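You operate a simulated robot arm through the tools that you are given. There is no shell and no other tool.

You run a simulated robot arm. Do the job below in one go: nothing can be reset, and whatever is moved stays where it is left.

## Task
Pile some things up. At the end: two of the black charcoals from the table top by the fridge are on the grill end of the table; the clear potato box from the table top by the fridge is on the grill end of the table, with the teal wiping pad from there on top of it and the white salt canister on top of that; whatever was shut is shut again. Leave all else as you found it, and nothing knocked over. Set down upright: black charcoal.

Only the result counts: the job must be done as asked and must still hold three seconds after the hand-in. Knocking over, shifting, dropping, spilling or breaking anything else fails it.

## Robot
A 5-joint arm with a two-finger parallel gripper, fixed in place. Base frame: the origin is at the foot of the arm, x ahead of it, y to its left, z up; the work surface is at about z = 0. Lengths are in mm, angles in rad, forces in N, time in s.
With the tool pointing down near the work surface it reaches from about 260 to 680 mm from the base axis. Its first joint turns from -1.152 to 1.152 rad. The tool tilts only in the upright plane through the base axis and itself; it spins freely about its own axis. Payload 2.9 kg.
The TCP is the grasp point between the finger pads, 30 mm short of the fingertips. In the tool frame z runs along the fingers and y along their closing line. Largest opening 110 mm; finger width 20, thickness 10; the body of the gripper, 48 by 112 mm, starts 55 mm behind the TCP.
Orientation is that of the tool frame in the base frame, as a unit quaternion [x, y, z, w]. With the fingers straight down and closing along the base's y, the tool's x points along the base's -x, its y along +y and its z along -z.

## Interface
- The arm moves only by the tool servo_tool. Its argument "deltas" is a list of rows, each an object of numbers (a shift or turn left out is 0, a gripper value left out holds the last): "dx", "dy", "dz": the shift along the tool's x, y, z in mm; "rx", "ry", "rz": the turn, a rotation vector about the tool's x, y, z in rad; "fingers": the gripper command, from -1 (shut) to 1 (fully open), values between in proportion. In form: [{"dx": .., "dy": .., "dz": .., "rx": .., "ry": .., "rz": .., "fingers": ..}, ...]. A call has 1 to 20 rows; each row shifts and turns the commanded pose from where the row before left it, along the tool's axes as they then stand. A row lasts 0.2 s, in which the tool goes at most 50 mm and 0.15 rad; a call with a longer step from one row to the next is refused whole, and so is a gripper value outside its range. A pose out of reach is approached as far as the arm can. The call stops where the force on the tool passes 40 N (or 10 N more than at its start, if that is more) or the arm is blocked; 0.2 s more then pass. The fingers move at their own pace (about 108 mm/s each) and stop on an object; they squeeze with about 31 N. The grip force told is the motor's: it shows also when the fingers shut on nothing. Time passes only in rows, and 0.2 s behind the last, so rows that do not move let the fingers close. The reply holds the time, the measured pose of the TCP, the force on the tool along the base axes, the opening and the grip force, in the units named above and with some noise, with the torque about the TCP (base axes, N m) and any sound that the robot's microphone picked up.
- Cameras (640 x 400 px; columns grow to the right, rows downward): "scene" is fixed at [30.5, -461.1, 585]; the picture's right is [0.75, -0.66, 0.00], its down [-0.49, -0.56, -0.67] and it looks along [0.44, 0.51, -0.74] (base axes); focal length 323 px, centre (320, 200). "wrist" rides on the gripper at [72, 17, -103] in the tool frame; the picture's right is [-0.23, 0.97, 0.00], its down [-0.76, -0.18, -0.62] and it looks along [-0.61, -0.14, 0.78] (tool axes); focal length 222 px, centre (320, 200). There is no depth. A picture from a camera that has moved, and an enlarged one, comes with that camera's place and axes in the base frame and with its lens.
- camera(camera): a new picture of that camera. No time passes.
- close_up(camera, box): a new picture of the part [left, top, right, bottom] of that camera's present view, enlarged. No time passes.
- hand_in(): hands the job in; it is judged then, once.

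Nothing tells you positions but the pictures and the camera data. Unless the task says otherwise, let go and move clear before handing in.

The tools are called after "Request:" as a command line: name --argument value ..., lists and objects as JSON in quotes. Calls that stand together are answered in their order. servo_tool: Moves the arm, as the interface text tells. Its arguments: {"type":"object","properties":{"deltas":{"type":"array"}},"required":["deltas"]} The other tools are called the same way: camera (camera) takes a picture; close_up (camera, box) takes an enlarged picture of a part of a camera's view; hand_in () hands the job in.

At the start:

```text
time: 0.0
tcp_pos: [361.6, -241.1, 245.3]
ee_rot: [0.0, 1.0, 0.0, 0.0]
ft_force: [0.4, 0.1, -0.1]
moment: [0.01, -0.01, -0.01]
gripper_width: 110.2
grasp_force: 0.0
```

scene: 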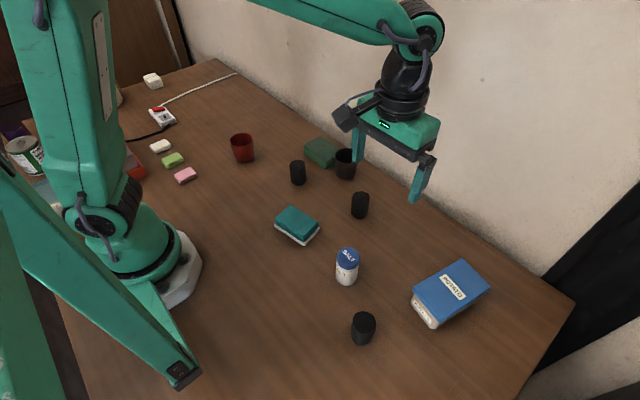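
wrist: 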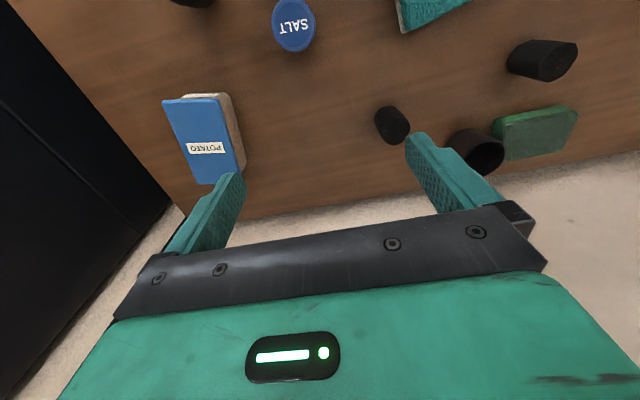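

I see a table with black charcoals, a salt canister, a potato box with a blue lid, a teal pad, a cup and other items. I'll look closer before moving anything.

Request:
close_up --camera "scene" --box '[220, 120, 420, 245]'

Request:
close_up --camera "scene" --box '[320, 220, 520, 345]'

Request:
close_up --camera "scene" --box '[0, 50, 260, 212]'

Request:
close_up --camera "scene" --box '[440, 150, 640, 400]'

Request:
camera --camera "wrist"

```text
3.20 times, centred on (320, 182) of scene
camera zoom: at [30.5, -461.1, 585.0], right [0.75, -0.66, 0.0], down [-0.49, -0.56, -0.67], along [0.44, 0.51, -0.74], focal length 1032 px, centre (320, 256)
```

zoom: 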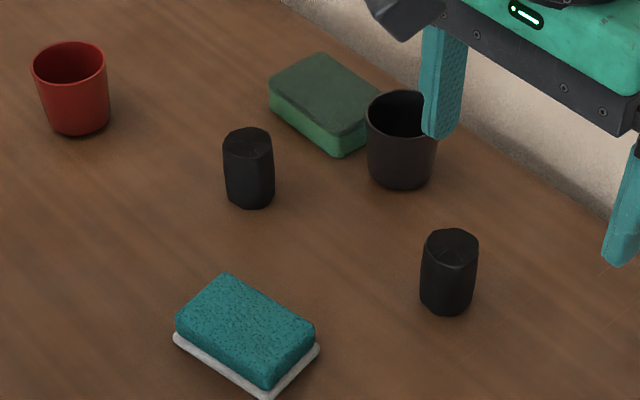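

```text
3.20 times, centred on (420, 282) of scene
camera zoom: at [30.5, -461.1, 585.0], right [0.75, -0.66, 0.0], down [-0.49, -0.56, -0.67], along [0.44, 0.51, -0.74], focal length 1032 px, centre (0, -64)
```

zoom: 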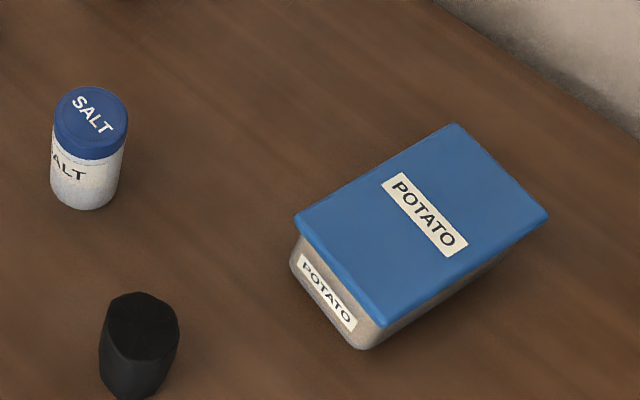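

```text
2.46 times, centred on (130, 131) of scene
camera zoom: at [30.5, -461.1, 585.0], right [0.75, -0.66, 0.0], down [-0.49, -0.56, -0.67], along [0.44, 0.51, -0.74], focal length 794 px, centre (788, 370)
```

zoom: 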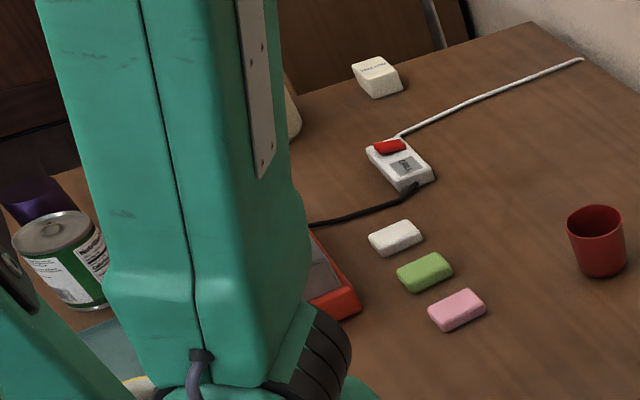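

```text
1.60 times, centred on (540, 275) of scene
camera zoom: at [30.5, -461.1, 585.0], right [0.75, -0.66, 0.0], down [-0.49, -0.56, -0.67], along [0.44, 0.51, -0.74], focal length 516 px, centre (-32, 80)
```

zoom: 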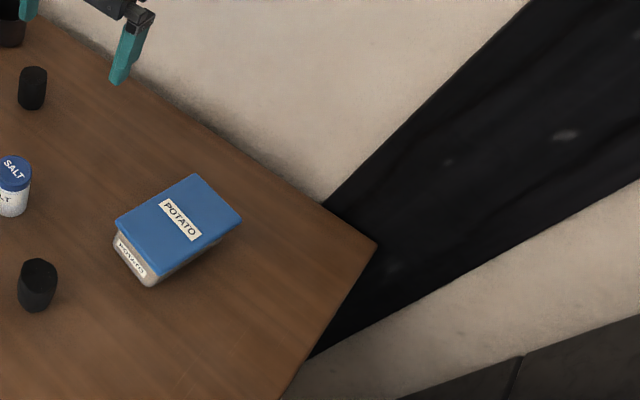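

```text
taken
camera wrist: at [288.6, -223.9, 348.7], right [0.23, 0.97, 0.0], down [0.76, -0.18, 0.62], along [0.61, -0.14, -0.78], focal length 222 px, centre (320, 200)
```

wrist: 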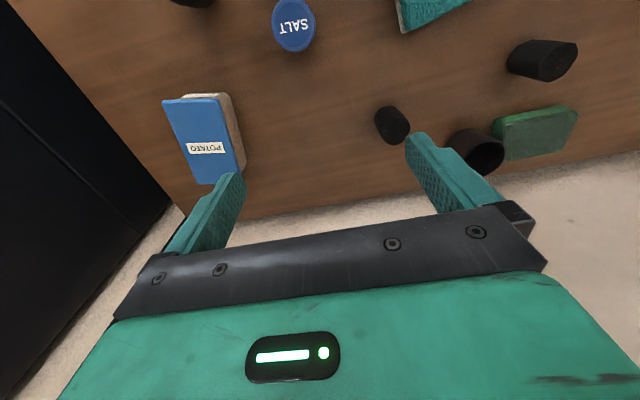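

The black appliance at the right (−y) end is next to the potato box. I need to see the left end too, so I'll swing the arm up and over to look there.

Request:
servo_tool --deltas '[{"dz": -40}, {"dz": -40}, {"dy": 40}, {"dy": 45}, {"dy": 45}, {"dy": 45}, {"dy": 45}, {"dy": 45}, {"dy": 45}, {"dy": 45}, {"dy": 45}, {"dy": 45}, {"dy": 45}, {"dy": 30}]'

Request:
camera --camera "scene"

Request:
camera --camera "wrist"

```text
time: 3.0
tcp_pos: [360.9, 279.9, 326.0]
ee_rot: [0.002, 1.0, 0.0, 0.0]
ft_force: [-0.2, 0.2, -0.7]
moment: [0.02, 0.02, -0.03]
gripper_width: 110.2
grasp_force: 0.0
```

```text
taken
```

scene: 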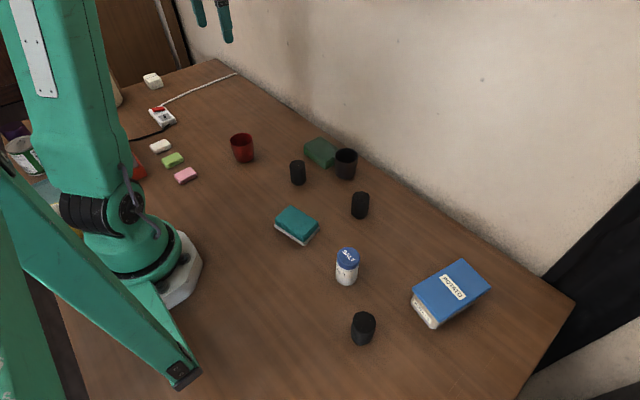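

```text
taken
camera wrist: at [288.2, 296.4, 429.1], right [0.23, 0.97, 0.0], down [0.76, -0.18, 0.62], along [0.61, -0.14, -0.78], focal length 222 px, centre (320, 200)
```

wrist: 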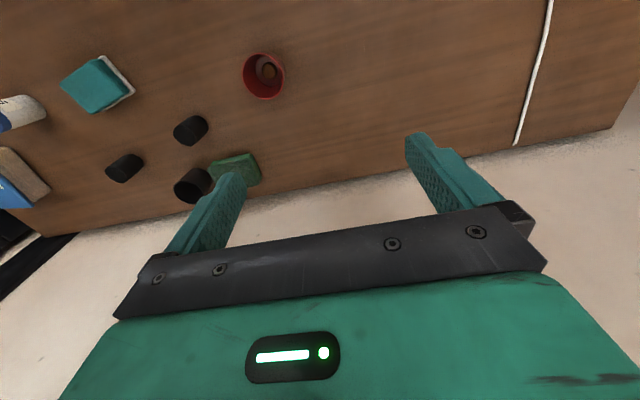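

The left half of the table seems mostly free between the red cup and the white cord. I'll turn the wrist to look farther left.

Request:
servo_tool --deltas '[{"rz": -0.15}, {"rz": -0.15}, {"rz": -0.15}, {"rz": -0.15}, {"rz": -0.15}, {"rz": -0.15}, {"rz": -0.15}, {"rz": -0.15}, {"rz": -0.15}, {"rz": -0.15}]'

Request:
camera --camera "wrist"

```text
time: 5.2
tcp_pos: [361.8, 277.7, 325.0]
ee_rot: [-0.682, 0.731, 0.0, -0.001]
ft_force: [-0.5, 0.1, 0.2]
moment: [-0.03, -0.02, -0.02]
gripper_width: 109.9
grasp_force: 0.0
```

```text
taken
camera wrist: at [339.5, 208.0, 428.8], right [-0.96, 0.29, 0.0], down [0.23, 0.75, 0.62], along [0.18, 0.6, -0.78], focal length 222 px, centre (320, 200)
```

wrist: 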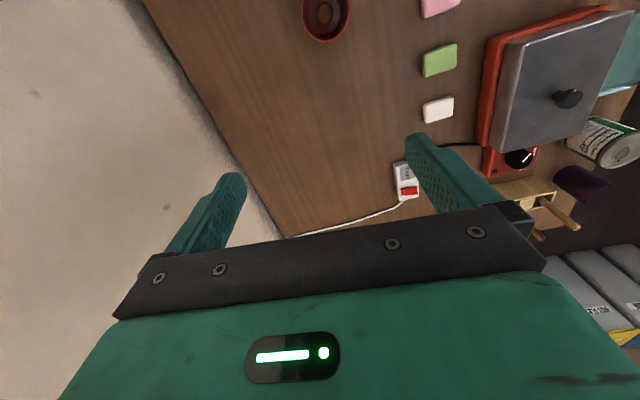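

The grill (orange base, grey lid) stands at the left (+y) end, so the open area around (300–500, 280–480) is the grill end and the fridge is on the right. I'll turn the wrist back and move above the potato box to measure it.

Request:
servo_tool --deltas '[{"rz": 0.15}, {"rz": 0.15}, {"rz": 0.15}, {"rz": 0.15}, {"rz": 0.15}, {"rz": 0.15}, {"rz": 0.15}, {"rz": 0.15}, {"rz": 0.15}, {"rz": 0.15}]'

Request:
servo_tool --deltas '[{"dy": -40}, {"dy": -45}, {"dy": -45}, {"dy": -45}, {"dy": -45}, {"dy": -45}, {"dy": -45}, {"dy": -45}, {"dy": -45}, {"dy": -45}, {"dy": -45}, {"dy": -45}, {"dy": -45}, {"dy": -45}, {"dy": -40}, {"dx": -10, "dy": -25}, {"dz": 40}, {"dz": 40}]'

Request:
camera --camera "wrist"

Request:
camera --camera "scene"

```text
time: 7.4
tcp_pos: [360.5, 278.7, 326.7]
ee_rot: [0.001, 1.0, -0.001, 0.001]
ft_force: [0.9, 0.1, -0.3]
moment: [0.01, 0.01, -0.01]
gripper_width: 109.9
grasp_force: 0.1
```

```text
time: 11.2
tcp_pos: [370.5, -411.2, 246.5]
ee_rot: [0.0, 1.0, 0.001, 0.0]
ft_force: [0.0, -0.6, 0.8]
moment: [0.0, 0.0, -0.01]
gripper_width: 110.0
grasp_force: 0.0
```

```text
taken
camera wrist: at [298.4, -394.0, 348.7], right [0.23, 0.97, 0.0], down [0.76, -0.18, 0.62], along [0.61, -0.14, -0.78], focal length 222 px, centre (320, 200)
```

wrist: 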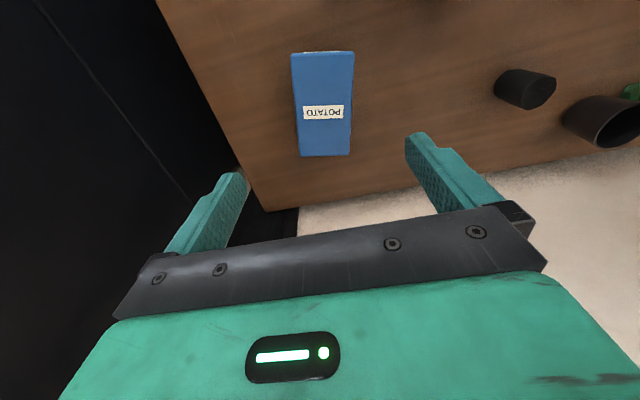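

```text
taken
```

scene: 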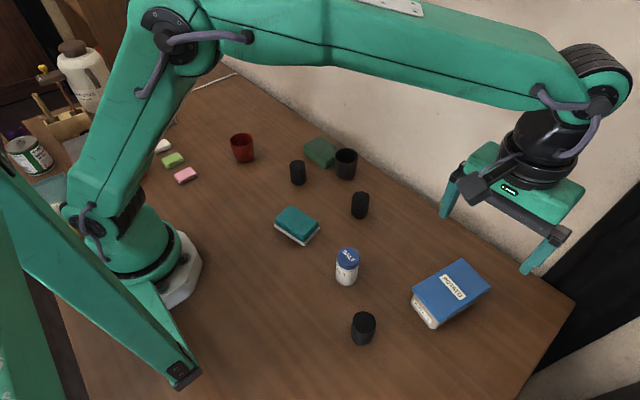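

The box is right below the gripper. I'll zoom in on it to get its corners.

Request:
close_up --camera "wrist" --box '[260, 30, 400, 170]'

Request:
close_up --camera "scene" --box '[400, 250, 500, 340]'

```text
2.86 times, centred on (330, 100) of wrist
camera zoom: at [298.4, -394.0, 348.7], right [0.23, 0.97, 0.0], down [0.76, -0.18, 0.62], along [0.61, -0.14, -0.78], focal length 635 px, centre (291, 486)
```

zoom: 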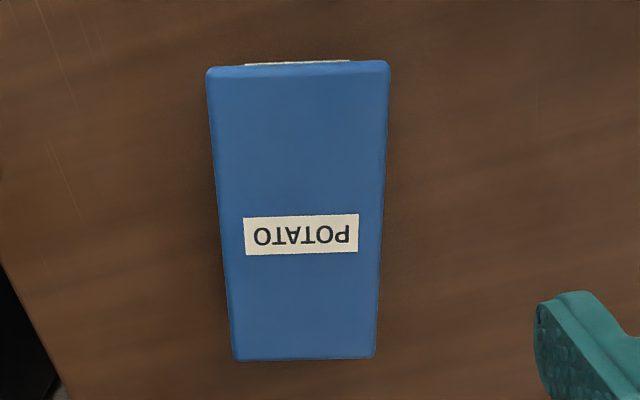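

```text
4.44 times, centred on (450, 295) of scene
camera zoom: at [30.5, -461.1, 585.0], right [0.75, -0.66, 0.0], down [-0.49, -0.56, -0.67], along [0.44, 0.51, -0.74], focal length 1434 px, centre (-258, -222)
```

zoom: 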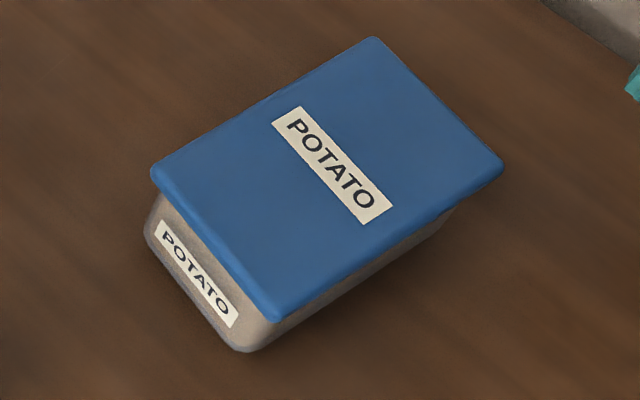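

The lid measures about 125×70 mm, centred near (387, −409), with its long axis turned about −0.2 rad from base x. I'll centre over it, turn the wrist to match and go partway down to check.

Request:
servo_tool --deltas '[{"dx": -16, "dy": 2}, {"rz": 0.1}, {"rz": 0.1}, {"dz": 40}, {"dz": 40}, {"dz": 30}, {"dz": 10}]'

Request:
camera --camera "wrist"

Request:
camera --camera "scene"

```text
time: 12.8
tcp_pos: [387.2, -410.6, 124.9]
ee_rot: [0.1, 0.995, 0.0, 0.0]
ft_force: [-0.1, 0.1, 0.5]
moment: [-0.03, 0.01, -0.01]
gripper_width: 109.9
grasp_force: 0.1
```

```text
taken
camera wrist: at [320.2, -377.9, 228.8], right [0.42, 0.91, 0.0], down [0.71, -0.33, 0.62], along [0.57, -0.26, -0.78], focal length 222 px, centre (320, 200)
```

wrist: 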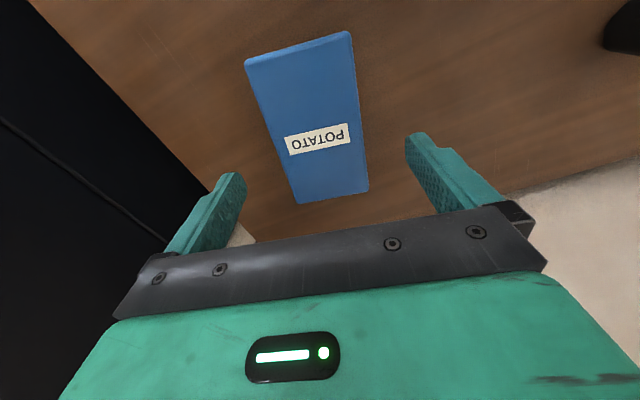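

```text
taken
```

scene: 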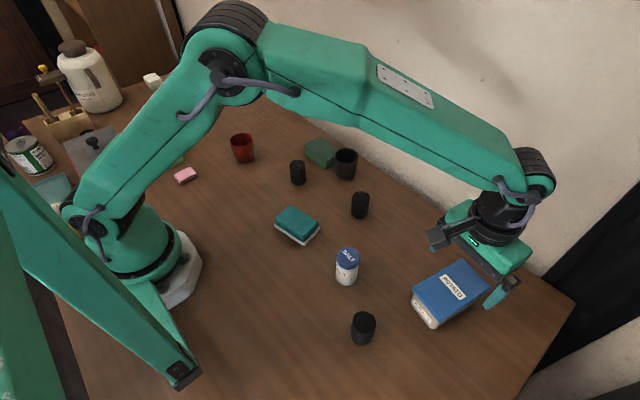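

The gripper is centred over the box at (387, −410), and the lid top is at about z = 52. I'll go down so the fingertips are near the table, then close.

Request:
servo_tool --deltas '[{"dz": 25}, {"dz": 25}, {"dz": 20}, {"dz": 17}]'

Request:
close_up --camera "scene" --box '[380, 180, 540, 340]'

Request:
camera --camera "wrist"

```text
time: 13.8
tcp_pos: [385.5, -410.2, 38.0]
ee_rot: [0.1, 0.995, 0.0, -0.001]
ft_force: [0.4, 0.1, -1.3]
moment: [-0.03, -0.01, 0.0]
gripper_width: 110.0
grasp_force: 0.1
```

```text
2.50 times, centred on (460, 260) of scene
camera zoom: at [30.5, -461.1, 585.0], right [0.75, -0.66, 0.0], down [-0.49, -0.56, -0.67], along [0.44, 0.51, -0.74], focal length 806 px, centre (-30, 50)
```

zoom: 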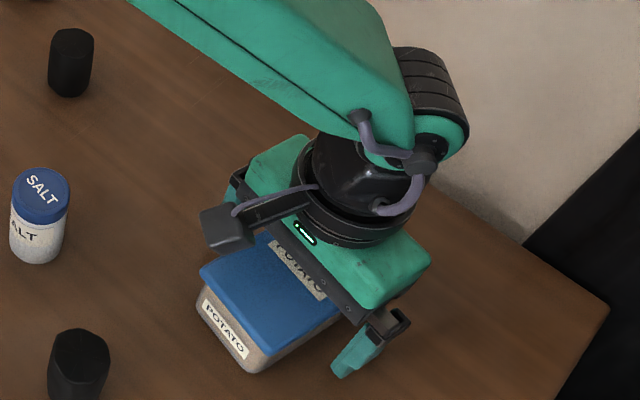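

```text
taken
camera wrist: at [319.3, -378.1, 142.2], right [0.42, 0.91, 0.0], down [0.71, -0.33, 0.62], along [0.57, -0.26, -0.78], focal length 222 px, centre (320, 200)
```

wrist: 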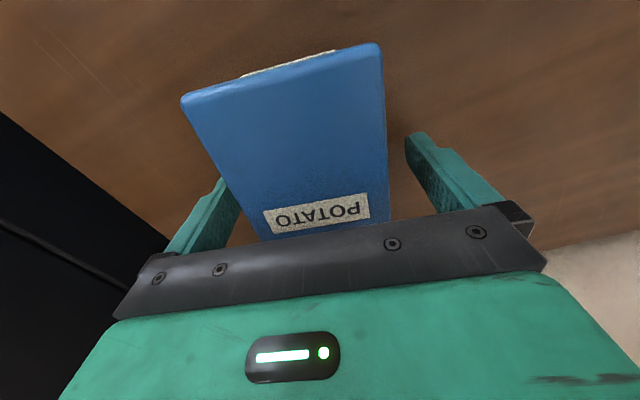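

The fingers are on either side of the lid with clearance. I'll close and make a small test lift.

Request:
servo_tool --deltas '[{"fingers": -1}, {"fingers": -1}, {"fingers": -1}, {"fingers": -1}]'

Request:
close_up --camera "scene" --box '[380, 180, 540, 340]'

Request:
camera --camera "wrist"

```text
time: 14.8
tcp_pos: [387.2, -409.2, 38.6]
ee_rot: [0.1, 0.995, 0.0, 0.0]
ft_force: [0.5, -0.1, -0.6]
moment: [-0.03, -0.06, -0.01]
gripper_width: 71.8
grasp_force: 30.8
```

```text
2.50 times, centred on (460, 260) of scene
camera zoom: at [30.6, -461.1, 585.0], right [0.75, -0.66, 0.0], down [-0.49, -0.56, -0.67], along [0.44, 0.51, -0.74], focal length 806 px, centre (-30, 50)
```

zoom: 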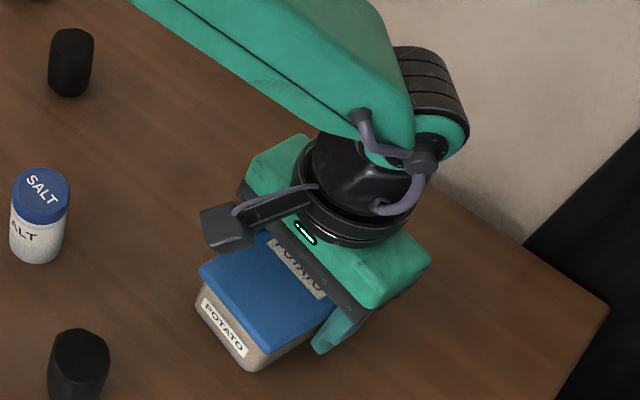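

```text
taken
camera wrist: at [319.4, -378.1, 142.5], right [0.42, 0.91, 0.0], down [0.71, -0.33, 0.62], along [0.57, -0.26, -0.78], focal length 222 px, centre (320, 200)
```

wrist: 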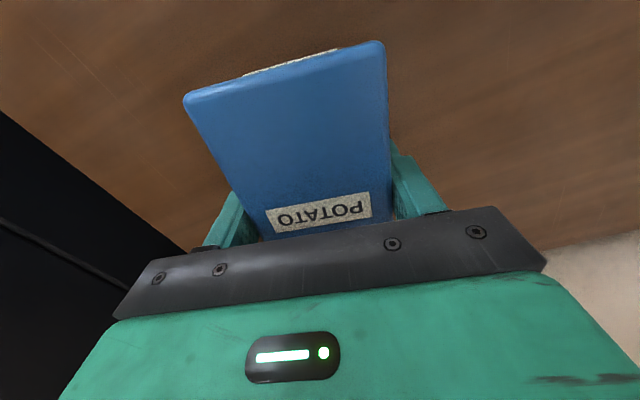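

The grip holds at a 71.8 mm width. I'll lift 8 mm and check whether the body comes up with the lid.

Request:
servo_tool --deltas '[{"dz": -4}, {"dz": -4}, {}]'

Request:
close_up --camera "scene" --box '[380, 180, 540, 340]'

Request:
camera --camera "wrist"

```text
time: 15.6
tcp_pos: [387.7, -408.6, 47.8]
ee_rot: [0.101, 0.995, 0.001, 0.001]
ft_force: [-0.4, 0.2, 6.0]
moment: [0.14, 0.19, 0.05]
gripper_width: 71.0
grasp_force: 31.1
```

```text
2.50 times, centred on (460, 260) of scene
camera zoom: at [30.5, -461.1, 585.0], right [0.75, -0.66, 0.0], down [-0.49, -0.56, -0.67], along [0.44, 0.51, -0.74], focal length 806 px, centre (-30, 50)
```

zoom: 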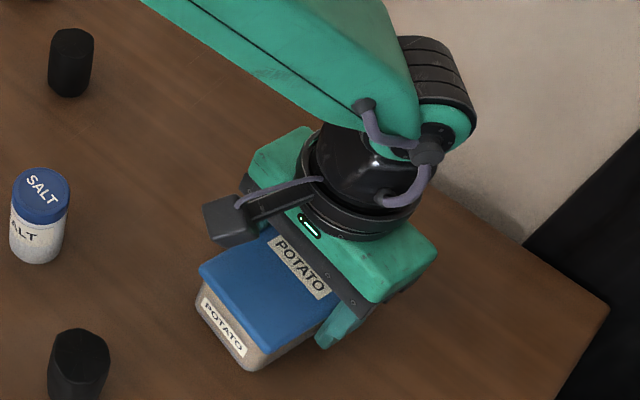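

```text
taken
camera wrist: at [319.5, -377.9, 150.4], right [0.42, 0.91, 0.0], down [0.71, -0.33, 0.62], along [0.57, -0.26, -0.78], focal length 222 px, centre (320, 200)
```

wrist: 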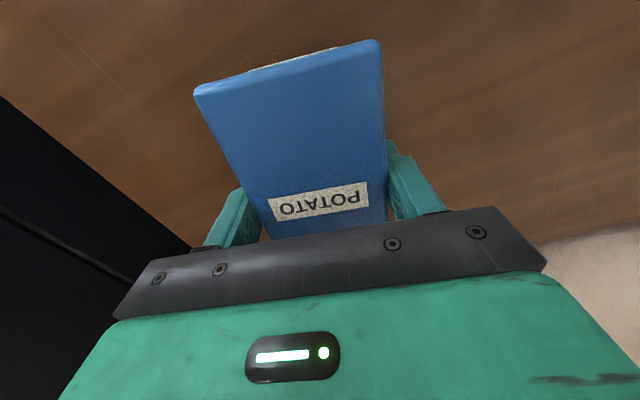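

The lid hasn't risen: the label moved in the wrist view just as if the fingers had slipped, and only about 6 N was transmitted. I'll pull up slightly more to see what is going on.

Request:
servo_tool --deltas '[{"dz": -2}]'

Request:
servo_tool --deltas '[{}]'

Request:
close_up --camera "scene" --box '[400, 240, 500, 340]'

Request:
close_up --camera "wrist" --box '[170, 20, 450, 260]'

```text
time: 16.0
tcp_pos: [387.0, -409.7, 47.7]
ee_rot: [0.101, 0.995, 0.0, -0.002]
ft_force: [0.6, 0.3, 0.2]
moment: [-0.01, 0.0, -0.01]
gripper_width: 71.8
grasp_force: 30.9
```

```text
time: 16.4
tcp_pos: [385.3, -409.7, 49.2]
ee_rot: [0.1, 0.995, 0.0, 0.0]
ft_force: [-0.9, -0.4, -0.3]
moment: [0.05, -0.01, 0.0]
gripper_width: 72.0
grasp_force: 30.8
```

```text
4.00 times, centred on (450, 290) of scene
camera zoom: at [30.6, -461.2, 585.0], right [0.75, -0.66, 0.0], down [-0.49, -0.56, -0.67], along [0.44, 0.51, -0.74], focal length 1290 px, centre (-200, -160)
```

zoom: 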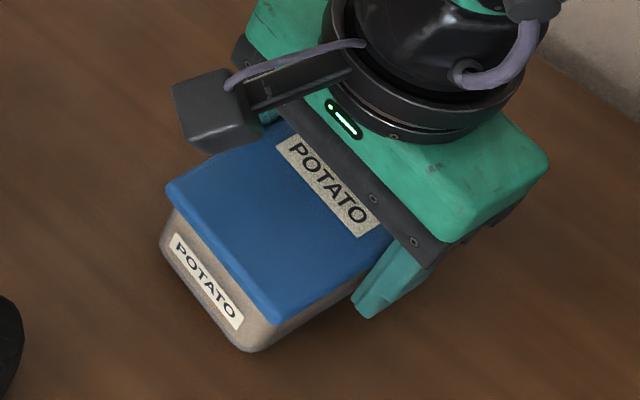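

```text
1.67 times, centred on (310, 140) of wrist
camera zoom: at [319.5, -377.8, 151.9], right [0.42, 0.91, 0.0], down [0.71, -0.33, 0.62], along [0.57, -0.26, -0.78], focal length 370 px, centre (337, 300)
```

zoom: 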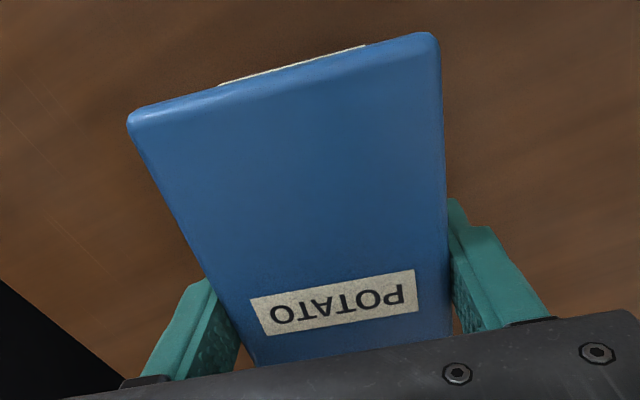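

The box is still on the table and the fingers slid up the lid. The lid edge is now level with the TCP, so I'll test whether the grip holds here.

Request:
servo_tool --deltas '[{"dz": -3}]'

Request:
servo_tool --deltas '[{"dz": -3}]'

Request:
close_up --camera "scene" --box '[400, 240, 500, 340]'

Request:
close_up --camera "wrist" --box '[170, 20, 450, 260]'

```text
time: 16.8
tcp_pos: [386.5, -410.0, 51.5]
ee_rot: [0.099, 0.995, 0.0, 0.0]
ft_force: [0.4, -0.4, -2.0]
moment: [0.02, -0.02, 0.0]
gripper_width: 71.4
grasp_force: 31.6
```

```text
time: 17.2
tcp_pos: [386.6, -409.4, 55.1]
ee_rot: [0.1, 0.995, 0.0, 0.0]
ft_force: [-0.2, -0.1, -3.4]
moment: [0.0, 0.01, 0.01]
gripper_width: 71.6
grasp_force: 30.7
```

```text
4.00 times, centred on (450, 290) of scene
camera zoom: at [30.6, -461.2, 585.0], right [0.75, -0.66, 0.0], down [-0.49, -0.56, -0.67], along [0.44, 0.51, -0.74], focal length 1290 px, centre (-200, -160)
```

zoom: 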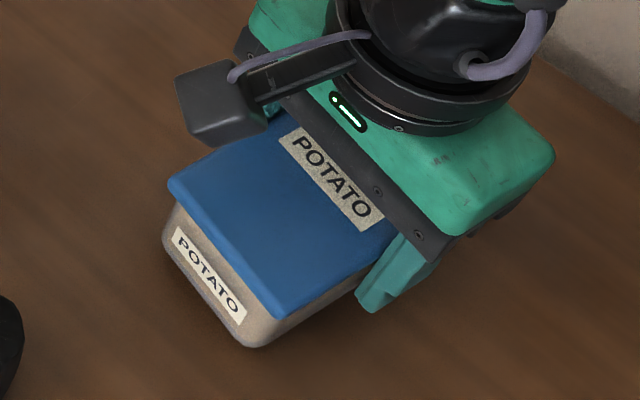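

```text
1.67 times, centred on (310, 140) of wrist
camera zoom: at [319.4, -377.7, 157.8], right [0.42, 0.91, 0.0], down [0.71, -0.33, 0.62], along [0.57, -0.26, -0.78], focal length 370 px, centre (337, 300)
```

zoom: 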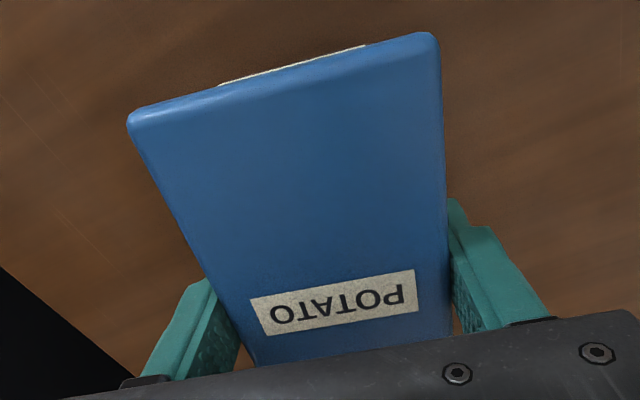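

Now the box lifts together with the tool (about 3.5 N carried, label steady in the wrist view). I'll lift it well clear of everything.

Request:
servo_tool --deltas '[{"dz": -10}, {"dz": -15}, {"dz": -20}, {"dz": -25}, {"dz": -25}, {"dz": -20}, {"dz": -10}]'

Request:
camera --camera "wrist"

Request:
camera --camera "scene"

```text
time: 18.8
tcp_pos: [387.3, -409.1, 178.6]
ee_rot: [0.101, 0.995, 0.0, 0.0]
ft_force: [0.9, 0.0, -2.1]
moment: [0.01, -0.02, -0.01]
gripper_width: 71.7
grasp_force: 30.9
```

```text
taken
camera wrist: at [318.6, -377.7, 282.3], right [0.42, 0.91, 0.0], down [0.71, -0.33, 0.62], along [0.57, -0.26, -0.78], focal length 222 px, centre (320, 200)
```

wrist: 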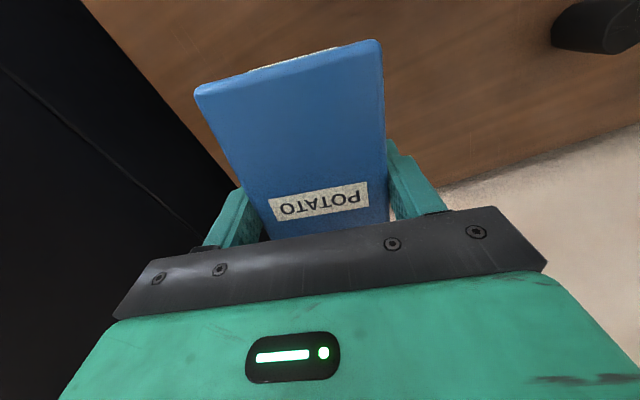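

```text
taken
```

scene: 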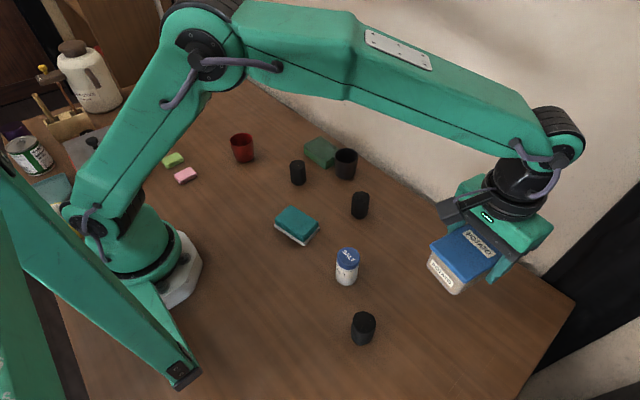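

The whole box, lid on, is held level with its bottom at about z = 130. I'll carry it over to the grill end.

Request:
servo_tool --deltas '[{"dx": 2.1, "dy": 14.9}, {"dx": 4.2, "dy": 29.7}, {"dx": 5.9, "dy": 40.9}, {"dx": 5.9, "dy": 40.9}, {"dx": 5.9, "dy": 40.9}, {"dx": 5.9, "dy": 40.9}, {"dx": 5.9, "dy": 40.9}, {"dx": 5.9, "dy": 40.9}, {"dx": 5.9, "dy": 40.9}, {"dx": 5.9, "dy": 40.9}, {"dx": 5.9, "dy": 40.9}, {"dx": 5.9, "dy": 40.9}, {"dx": 5.9, "dy": 40.9}, {"dx": 5.9, "dy": 40.9}, {"dx": 5.9, "dy": 40.9}, {"dx": 5.9, "dy": 40.9}, {"dx": 5.9, "dy": 40.9}, {"dx": 5.9, "dy": 40.9}, {"dx": 4.2, "dy": 29.7}, {"dx": 2.1, "dy": 14.9}]'

Request:
camera --camera "wrist"

Request:
camera --camera "scene"

```text
time: 23.0
tcp_pos: [429.7, 342.4, 178.9]
ee_rot: [0.1, 0.995, 0.0, 0.0]
ft_force: [-0.1, 0.3, -3.6]
moment: [-0.03, 0.05, -0.03]
gripper_width: 71.7
grasp_force: 30.5
```

```text
taken
camera wrist: at [362.7, 372.9, 283.0], right [0.42, 0.91, 0.0], down [0.71, -0.33, 0.62], along [0.57, -0.26, -0.78], focal length 222 px, centre (320, 200)
```

wrist: 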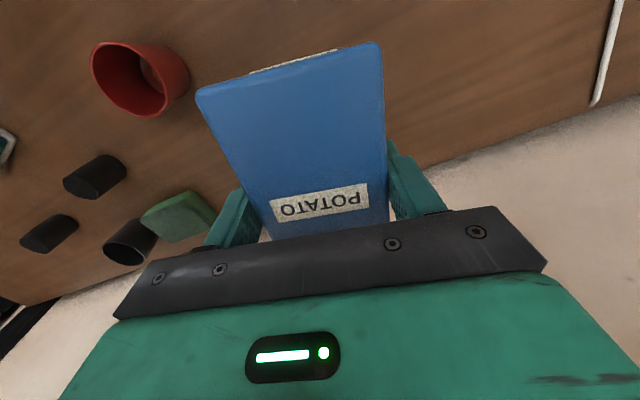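

```text
taken
```

scene: 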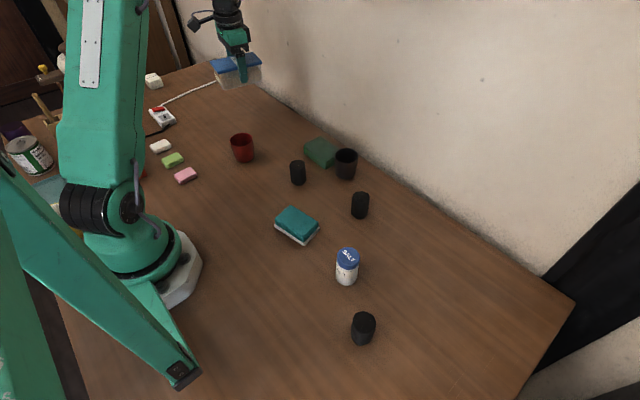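

It's over free table. I'll shift about 60 mm further toward the grill end and lower it.

Request:
servo_tool --deltas '[{"dx": 7.2, "dy": 18.9}, {"dx": 7.2, "dy": 18.9}, {"dx": 7.2, "dy": 18.9}, {"dz": 20}, {"dz": 30}, {"dz": 30}, {"dz": 20}, {"dz": 12}, {"dz": 8}]'

Request:
camera --camera "scene"

Request:
camera --camera "wrist"

```text
time: 25.0
tcp_pos: [420.7, 400.9, 58.7]
ee_rot: [0.1, 0.995, 0.0, 0.0]
ft_force: [0.1, 0.5, -3.2]
moment: [0.01, 0.0, 0.0]
gripper_width: 71.8
grasp_force: 30.8
```

```text
taken
```

scene: 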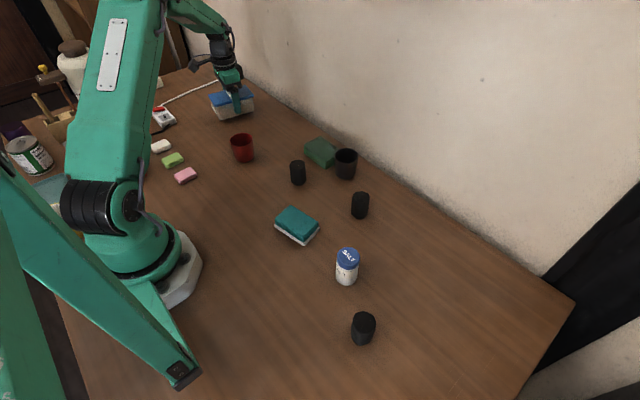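

```text
taken
camera wrist: at [352.9, 431.7, 162.4], right [0.42, 0.91, 0.0], down [0.71, -0.33, 0.62], along [0.57, -0.26, -0.78], focal length 222 px, centre (320, 200)
```

wrist: 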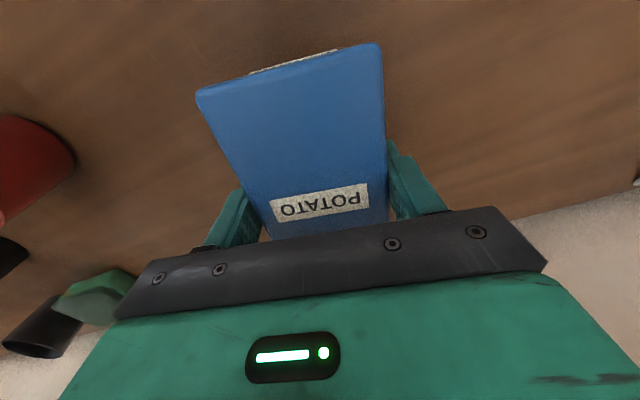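

The box bottom should be about 10 mm above the table. I'll lower it in small steps until the weight comes off.

Request:
servo_tool --deltas '[{"dz": 4}, {"dz": 2}]'

Request:
servo_tool --deltas '[{"dz": 2}]'

Request:
servo_tool --deltas '[{"dz": 1.5}]'

Request:
close_up --camera "scene" --box '[180, 60, 280, 140]'

```text
time: 25.6
tcp_pos: [421.1, 401.4, 52.9]
ee_rot: [0.1, 0.995, -0.001, 0.0]
ft_force: [0.5, -0.4, -3.2]
moment: [-0.01, 0.02, 0.0]
gripper_width: 71.6
grasp_force: 31.0
```

```text
time: 26.0
tcp_pos: [420.1, 399.7, 51.0]
ee_rot: [0.101, 0.995, 0.0, 0.0]
ft_force: [-0.1, 0.0, -2.8]
moment: [0.0, 0.05, -0.01]
gripper_width: 71.8
grasp_force: 30.7
```

```text
time: 26.4
tcp_pos: [420.8, 400.8, 49.5]
ee_rot: [0.1, 0.995, 0.0, 0.0]
ft_force: [-0.2, -0.8, -3.5]
moment: [-0.02, 0.04, 0.02]
gripper_width: 71.5
grasp_force: 31.3
```

```text
5.00 times, centred on (230, 100) of scene
camera zoom: at [30.6, -461.1, 585.0], right [0.75, -0.66, 0.0], down [-0.49, -0.56, -0.67], along [0.44, 0.51, -0.74], focal length 1613 px, centre (770, 700)
```

zoom: 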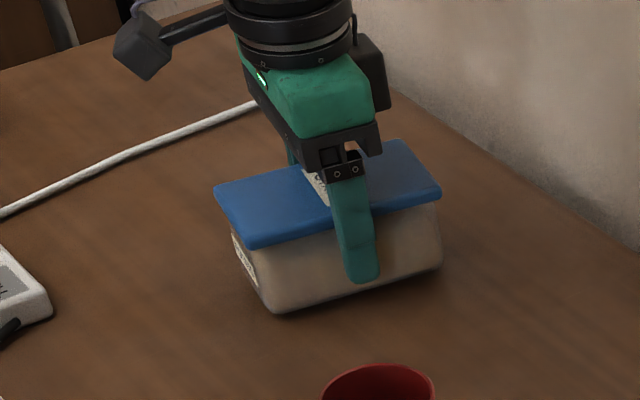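

Request:
servo_tool --deltas '[{"dz": 1.5}]'

Request:
servo_tool --deltas '[{"dz": 1.5}]'

```text
time: 26.8
tcp_pos: [419.3, 400.3, 48.3]
ee_rot: [0.1, 0.995, -0.001, -0.001]
ft_force: [0.6, -0.3, -3.3]
moment: [0.0, 0.0, -0.03]
gripper_width: 71.5
grasp_force: 30.9
```

```text
time: 27.2
tcp_pos: [420.3, 401.0, 47.0]
ee_rot: [0.1, 0.995, 0.0, 0.0]
ft_force: [-0.4, 0.0, -1.5]
moment: [-0.1, -0.05, -0.03]
gripper_width: 71.6
grasp_force: 30.7
```

Contact has started, since the weight is coming off. One more small step, then I'll release.

Request:
servo_tool --deltas '[{"dz": 1}]'

Request:
servo_tool --deltas '[{"fingers": 0.2}, {"fingers": 1}, {"fingers": 1}]'

Request:
camera --camera "wrist"

```text
time: 27.6
tcp_pos: [420.6, 400.3, 47.0]
ee_rot: [0.1, 0.995, 0.001, 0.0]
ft_force: [-1.9, -3.8, 9.9]
moment: [-0.65, -0.03, -0.21]
gripper_width: 71.5
grasp_force: 30.9
```

```text
time: 28.4
tcp_pos: [420.4, 401.6, 45.5]
ee_rot: [0.1, 0.995, 0.001, 0.0]
ft_force: [-0.3, 0.1, 0.2]
moment: [0.01, -0.02, -0.03]
gripper_width: 109.8
grasp_force: 0.2
```

```text
taken
camera wrist: at [352.6, 432.1, 149.0], right [0.42, 0.91, 0.0], down [0.71, -0.33, 0.62], along [0.57, -0.26, -0.78], focal length 222 px, centre (320, 200)
```

wrist: 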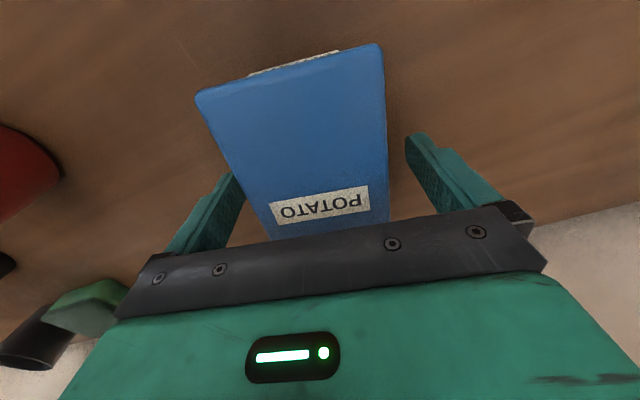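

The box is released at about (425, 399) with its lid on. I'll rise, square the wrist and go over to the teal pad.

Request:
servo_tool --deltas '[{"dz": -20}, {"dz": -40}, {"dz": -45}, {"dz": -45}, {"rz": -0.1}, {"rz": -0.1}, {"dx": 12, "dy": -41.5}, {"dx": 12, "dy": -41.5}, {"dx": 12, "dy": -41.5}, {"dx": 12, "dy": -41.5}, {"dx": 12, "dy": -41.5}, {"dx": 12, "dy": -41.5}, {"dx": 12, "dy": -41.5}, {"dx": 12, "dy": -41.5}, {"dx": 12, "dy": -41.5}, {"dx": 12, "dy": -41.5}, {"dx": 12, "dy": -41.5}, {"dx": 12, "dy": -41.5}]'

Request:
camera --camera "wrist"

Request:
camera --camera "scene"

```text
time: 32.2
tcp_pos: [277.8, -97.7, 195.8]
ee_rot: [0.0, 1.0, 0.0, 0.0]
ft_force: [0.2, -0.1, 0.0]
moment: [-0.02, 0.01, 0.03]
gripper_width: 110.0
grasp_force: 0.1
```

```text
taken
camera wrist: at [204.5, -80.9, 298.3], right [0.23, 0.97, 0.0], down [0.76, -0.18, 0.62], along [0.61, -0.14, -0.78], focal length 222 px, centre (320, 200)
```

wrist: 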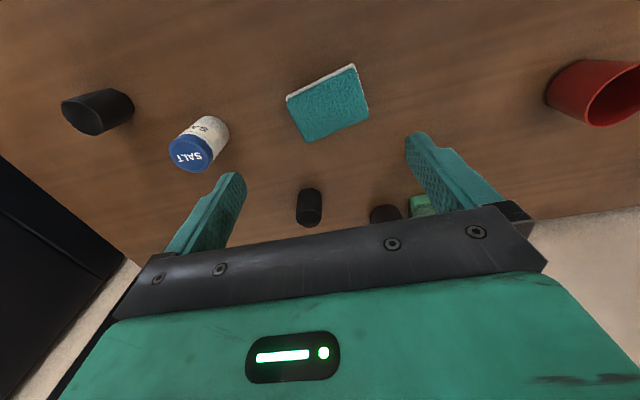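

```text
taken
```

scene: 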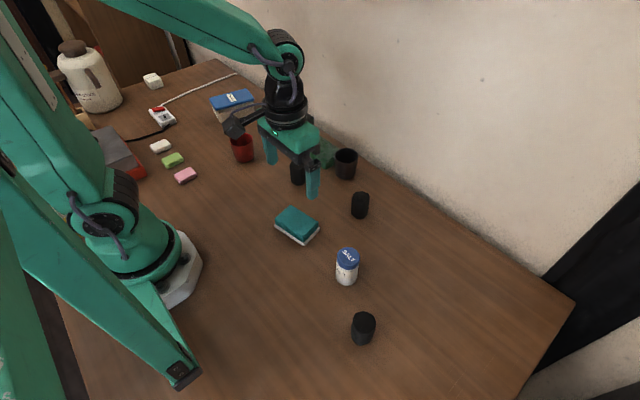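

The pad is in view below the gripper. I'll zoom in for its corners.

Request:
close_up --camera "wrist" --box '[260, 45, 400, 165]'

Request:
close_up --camera "scene" --box '[250, 180, 350, 260]'

Request:
close_up --camera "scene" --box '[180, 60, 280, 140]'

```text
3.33 times, centred on (330, 105) of wrist
camera zoom: at [204.5, -80.9, 298.3], right [0.23, 0.97, 0.0], down [0.76, -0.18, 0.62], along [0.61, -0.14, -0.78], focal length 740 px, centre (287, 517)
```

zoom: 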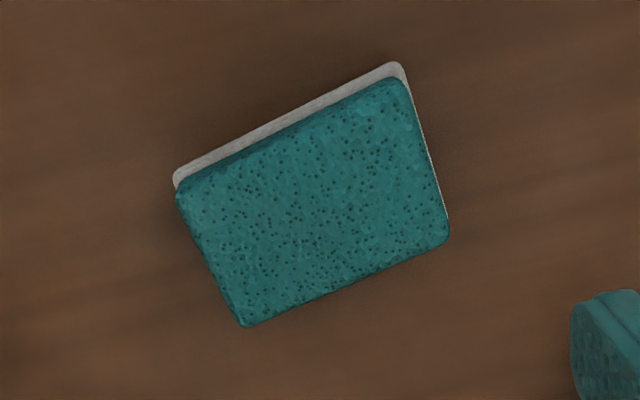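

```text
5.00 times, centred on (300, 220) of scene
camera zoom: at [30.6, -461.1, 585.0], right [0.75, -0.66, 0.0], down [-0.49, -0.56, -0.67], along [0.44, 0.51, -0.74], focal length 1613 px, centre (420, 100)
```

zoom: 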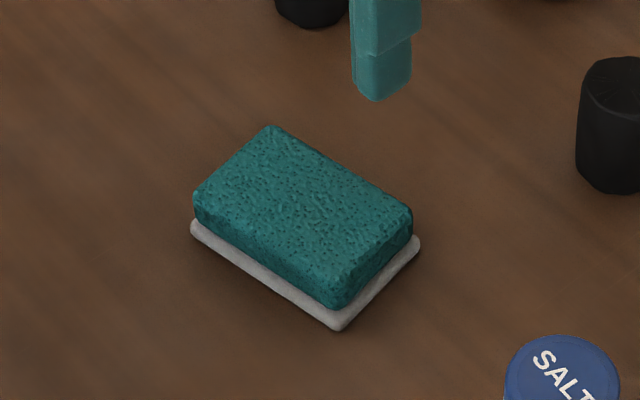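

```text
5.00 times, centred on (230, 100) of scene
camera zoom: at [30.6, -461.1, 585.0], right [0.75, -0.66, 0.0], down [-0.49, -0.56, -0.67], along [0.44, 0.51, -0.74], focal length 1613 px, centre (770, 700)
```

zoom: 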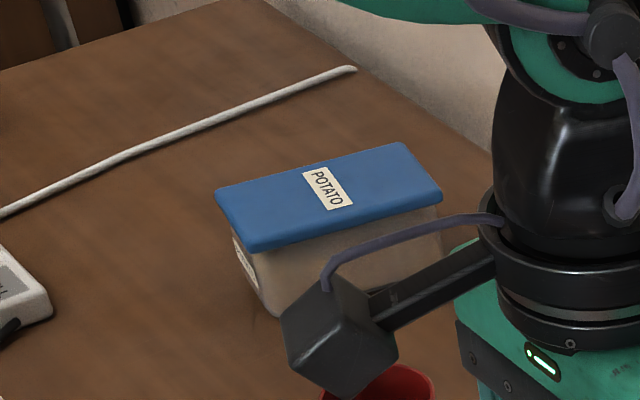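

The pad is about 82×53 mm, centred near (284, −90), with its long axis turned about +12° from base y. I'll turn the wrist to grip its short sides and come down for a check.

Request:
servo_tool --deltas '[{"dx": -6, "dy": 8}, {"rz": 0.137}, {"rz": 0.137}, {"rz": 0.137}, {"rz": 0.137}, {"rz": 0.137}, {"rz": 0.137}, {"rz": 0.137}, {"rz": 0.137}, {"rz": 0.137}, {"rz": 0.137}, {"dz": 40}, {"dz": 40}]'

Request:
camera --camera "wrist"

Request:
close_up --camera "wrist" --box '[220, 60, 420, 220]'

```text
time: 35.0
tcp_pos: [282.2, -88.8, 116.6]
ee_rot: [0.634, 0.773, 0.001, 0.0]
ft_force: [-0.2, -0.2, -0.1]
moment: [-0.03, -0.01, 0.01]
gripper_width: 110.0
grasp_force: 0.0
```

```text
taken
camera wrist: at [283.7, -15.0, 219.3], right [1.0, -0.03, 0.0], down [-0.02, -0.78, 0.62], along [-0.02, -0.62, -0.78], focal length 222 px, centre (320, 200)
```

wrist: 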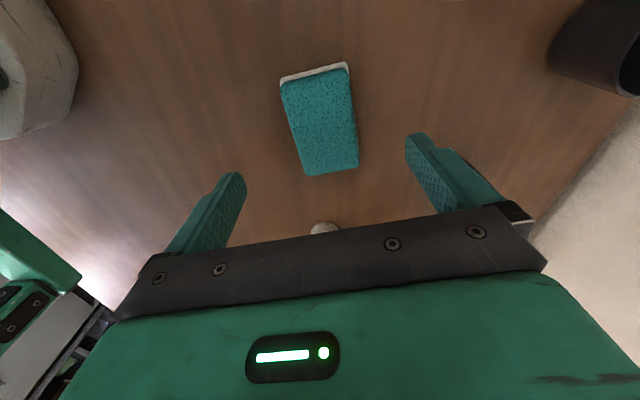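

```text
2.50 times, centred on (320, 140) of wrist
camera zoom: at [283.7, -15.0, 219.3], right [1.0, -0.03, 0.0], down [-0.02, -0.78, 0.62], along [-0.02, -0.62, -0.78], focal length 555 px, centre (320, 350)
```

zoom: 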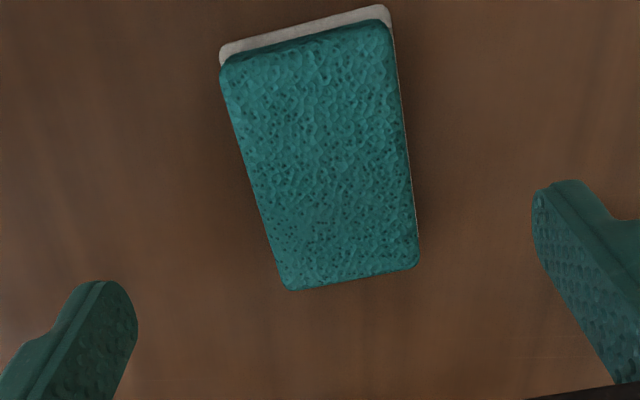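

The pad is centred at about (285, −91) and aligned with the fingers. I'll lower so the fingertips sit just above the white layer, then close.

Request:
servo_tool --deltas '[{"dx": -1.9, "dy": 1.7}, {"dz": 30}, {"dz": 30}, {"dz": 18}]'

Request:
servo_tool --deltas '[{"fingers": -1}, {"fingers": -1}, {"fingers": -1}, {"fingers": -1}]'

Request:
camera --camera "wrist"

Request:
close_up --camera "scene" --box '[230, 160, 370, 270]'

```text
time: 36.0
tcp_pos: [284.9, -91.2, 38.4]
ee_rot: [0.633, 0.774, 0.001, 0.0]
ft_force: [0.9, 0.9, 0.7]
moment: [-0.01, 0.01, 0.0]
gripper_width: 110.3
grasp_force: 0.2
```

```text
time: 37.0
tcp_pos: [283.1, -90.7, 38.0]
ee_rot: [0.633, 0.774, 0.0, 0.001]
ft_force: [-0.6, 0.1, -0.2]
moment: [-0.01, 0.01, 0.0]
gripper_width: 59.2
grasp_force: 30.9
```

```text
taken
camera wrist: at [286.4, -16.3, 141.1], right [1.0, -0.03, 0.0], down [-0.02, -0.78, 0.62], along [-0.02, -0.62, -0.78], focal length 222 px, centre (320, 200)
```

wrist: 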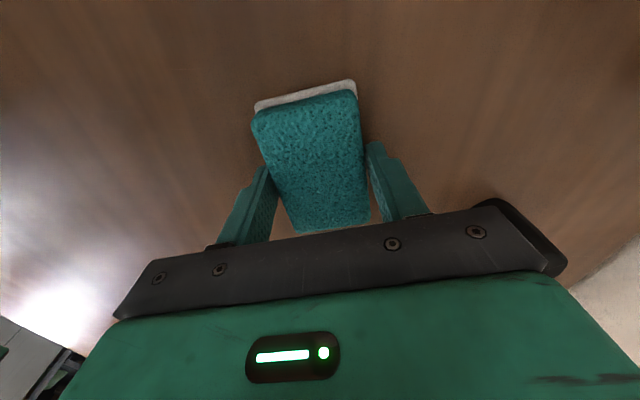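

```text
3.64 times, centred on (300, 215) of scene
camera zoom: at [30.5, -461.1, 585.0], right [0.75, -0.66, 0.0], down [-0.49, -0.56, -0.67], along [0.44, 0.51, -0.74], focal length 1173 px, centre (393, 146)
```

zoom: 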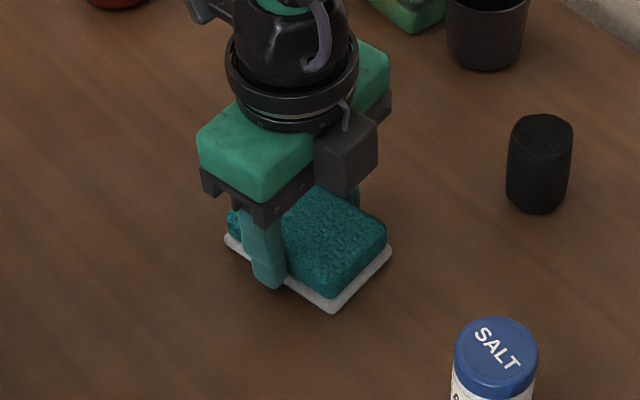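

The grip width is 59 mm. I'll do a small test lift.

Request:
servo_tool --deltas '[{"dz": -3}, {"dz": -3}]'

Request:
camera --camera "wrist"

Request:
close_up --camera "scene" --box '[230, 160, 370, 270]'

```text
time: 37.6
tcp_pos: [284.1, -91.5, 44.5]
ee_rot: [0.633, 0.774, 0.0, 0.0]
ft_force: [0.4, 0.1, -1.3]
moment: [0.01, 0.02, -0.01]
gripper_width: 59.0
grasp_force: 30.7
```

```text
taken
camera wrist: at [286.4, -16.1, 147.3], right [1.0, -0.03, 0.0], down [-0.02, -0.78, 0.62], along [-0.02, -0.62, -0.78], focal length 222 px, centre (320, 200)
```

wrist: 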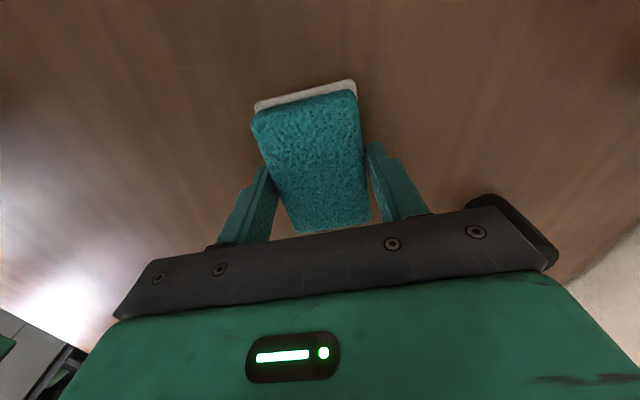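

```text
3.64 times, centred on (300, 215) of scene
camera zoom: at [30.5, -461.1, 585.0], right [0.75, -0.66, 0.0], down [-0.49, -0.56, -0.67], along [0.44, 0.51, -0.74], focal length 1173 px, centre (393, 146)
```

zoom: 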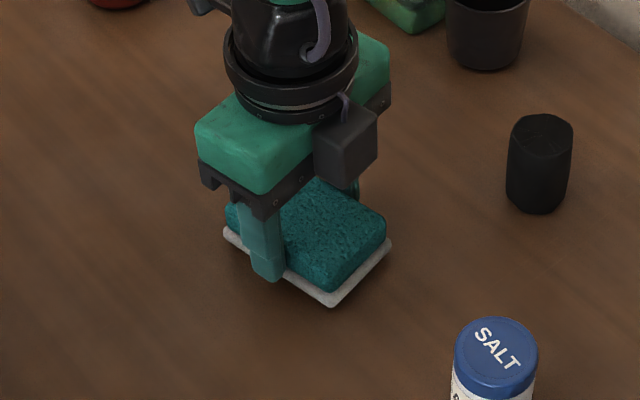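

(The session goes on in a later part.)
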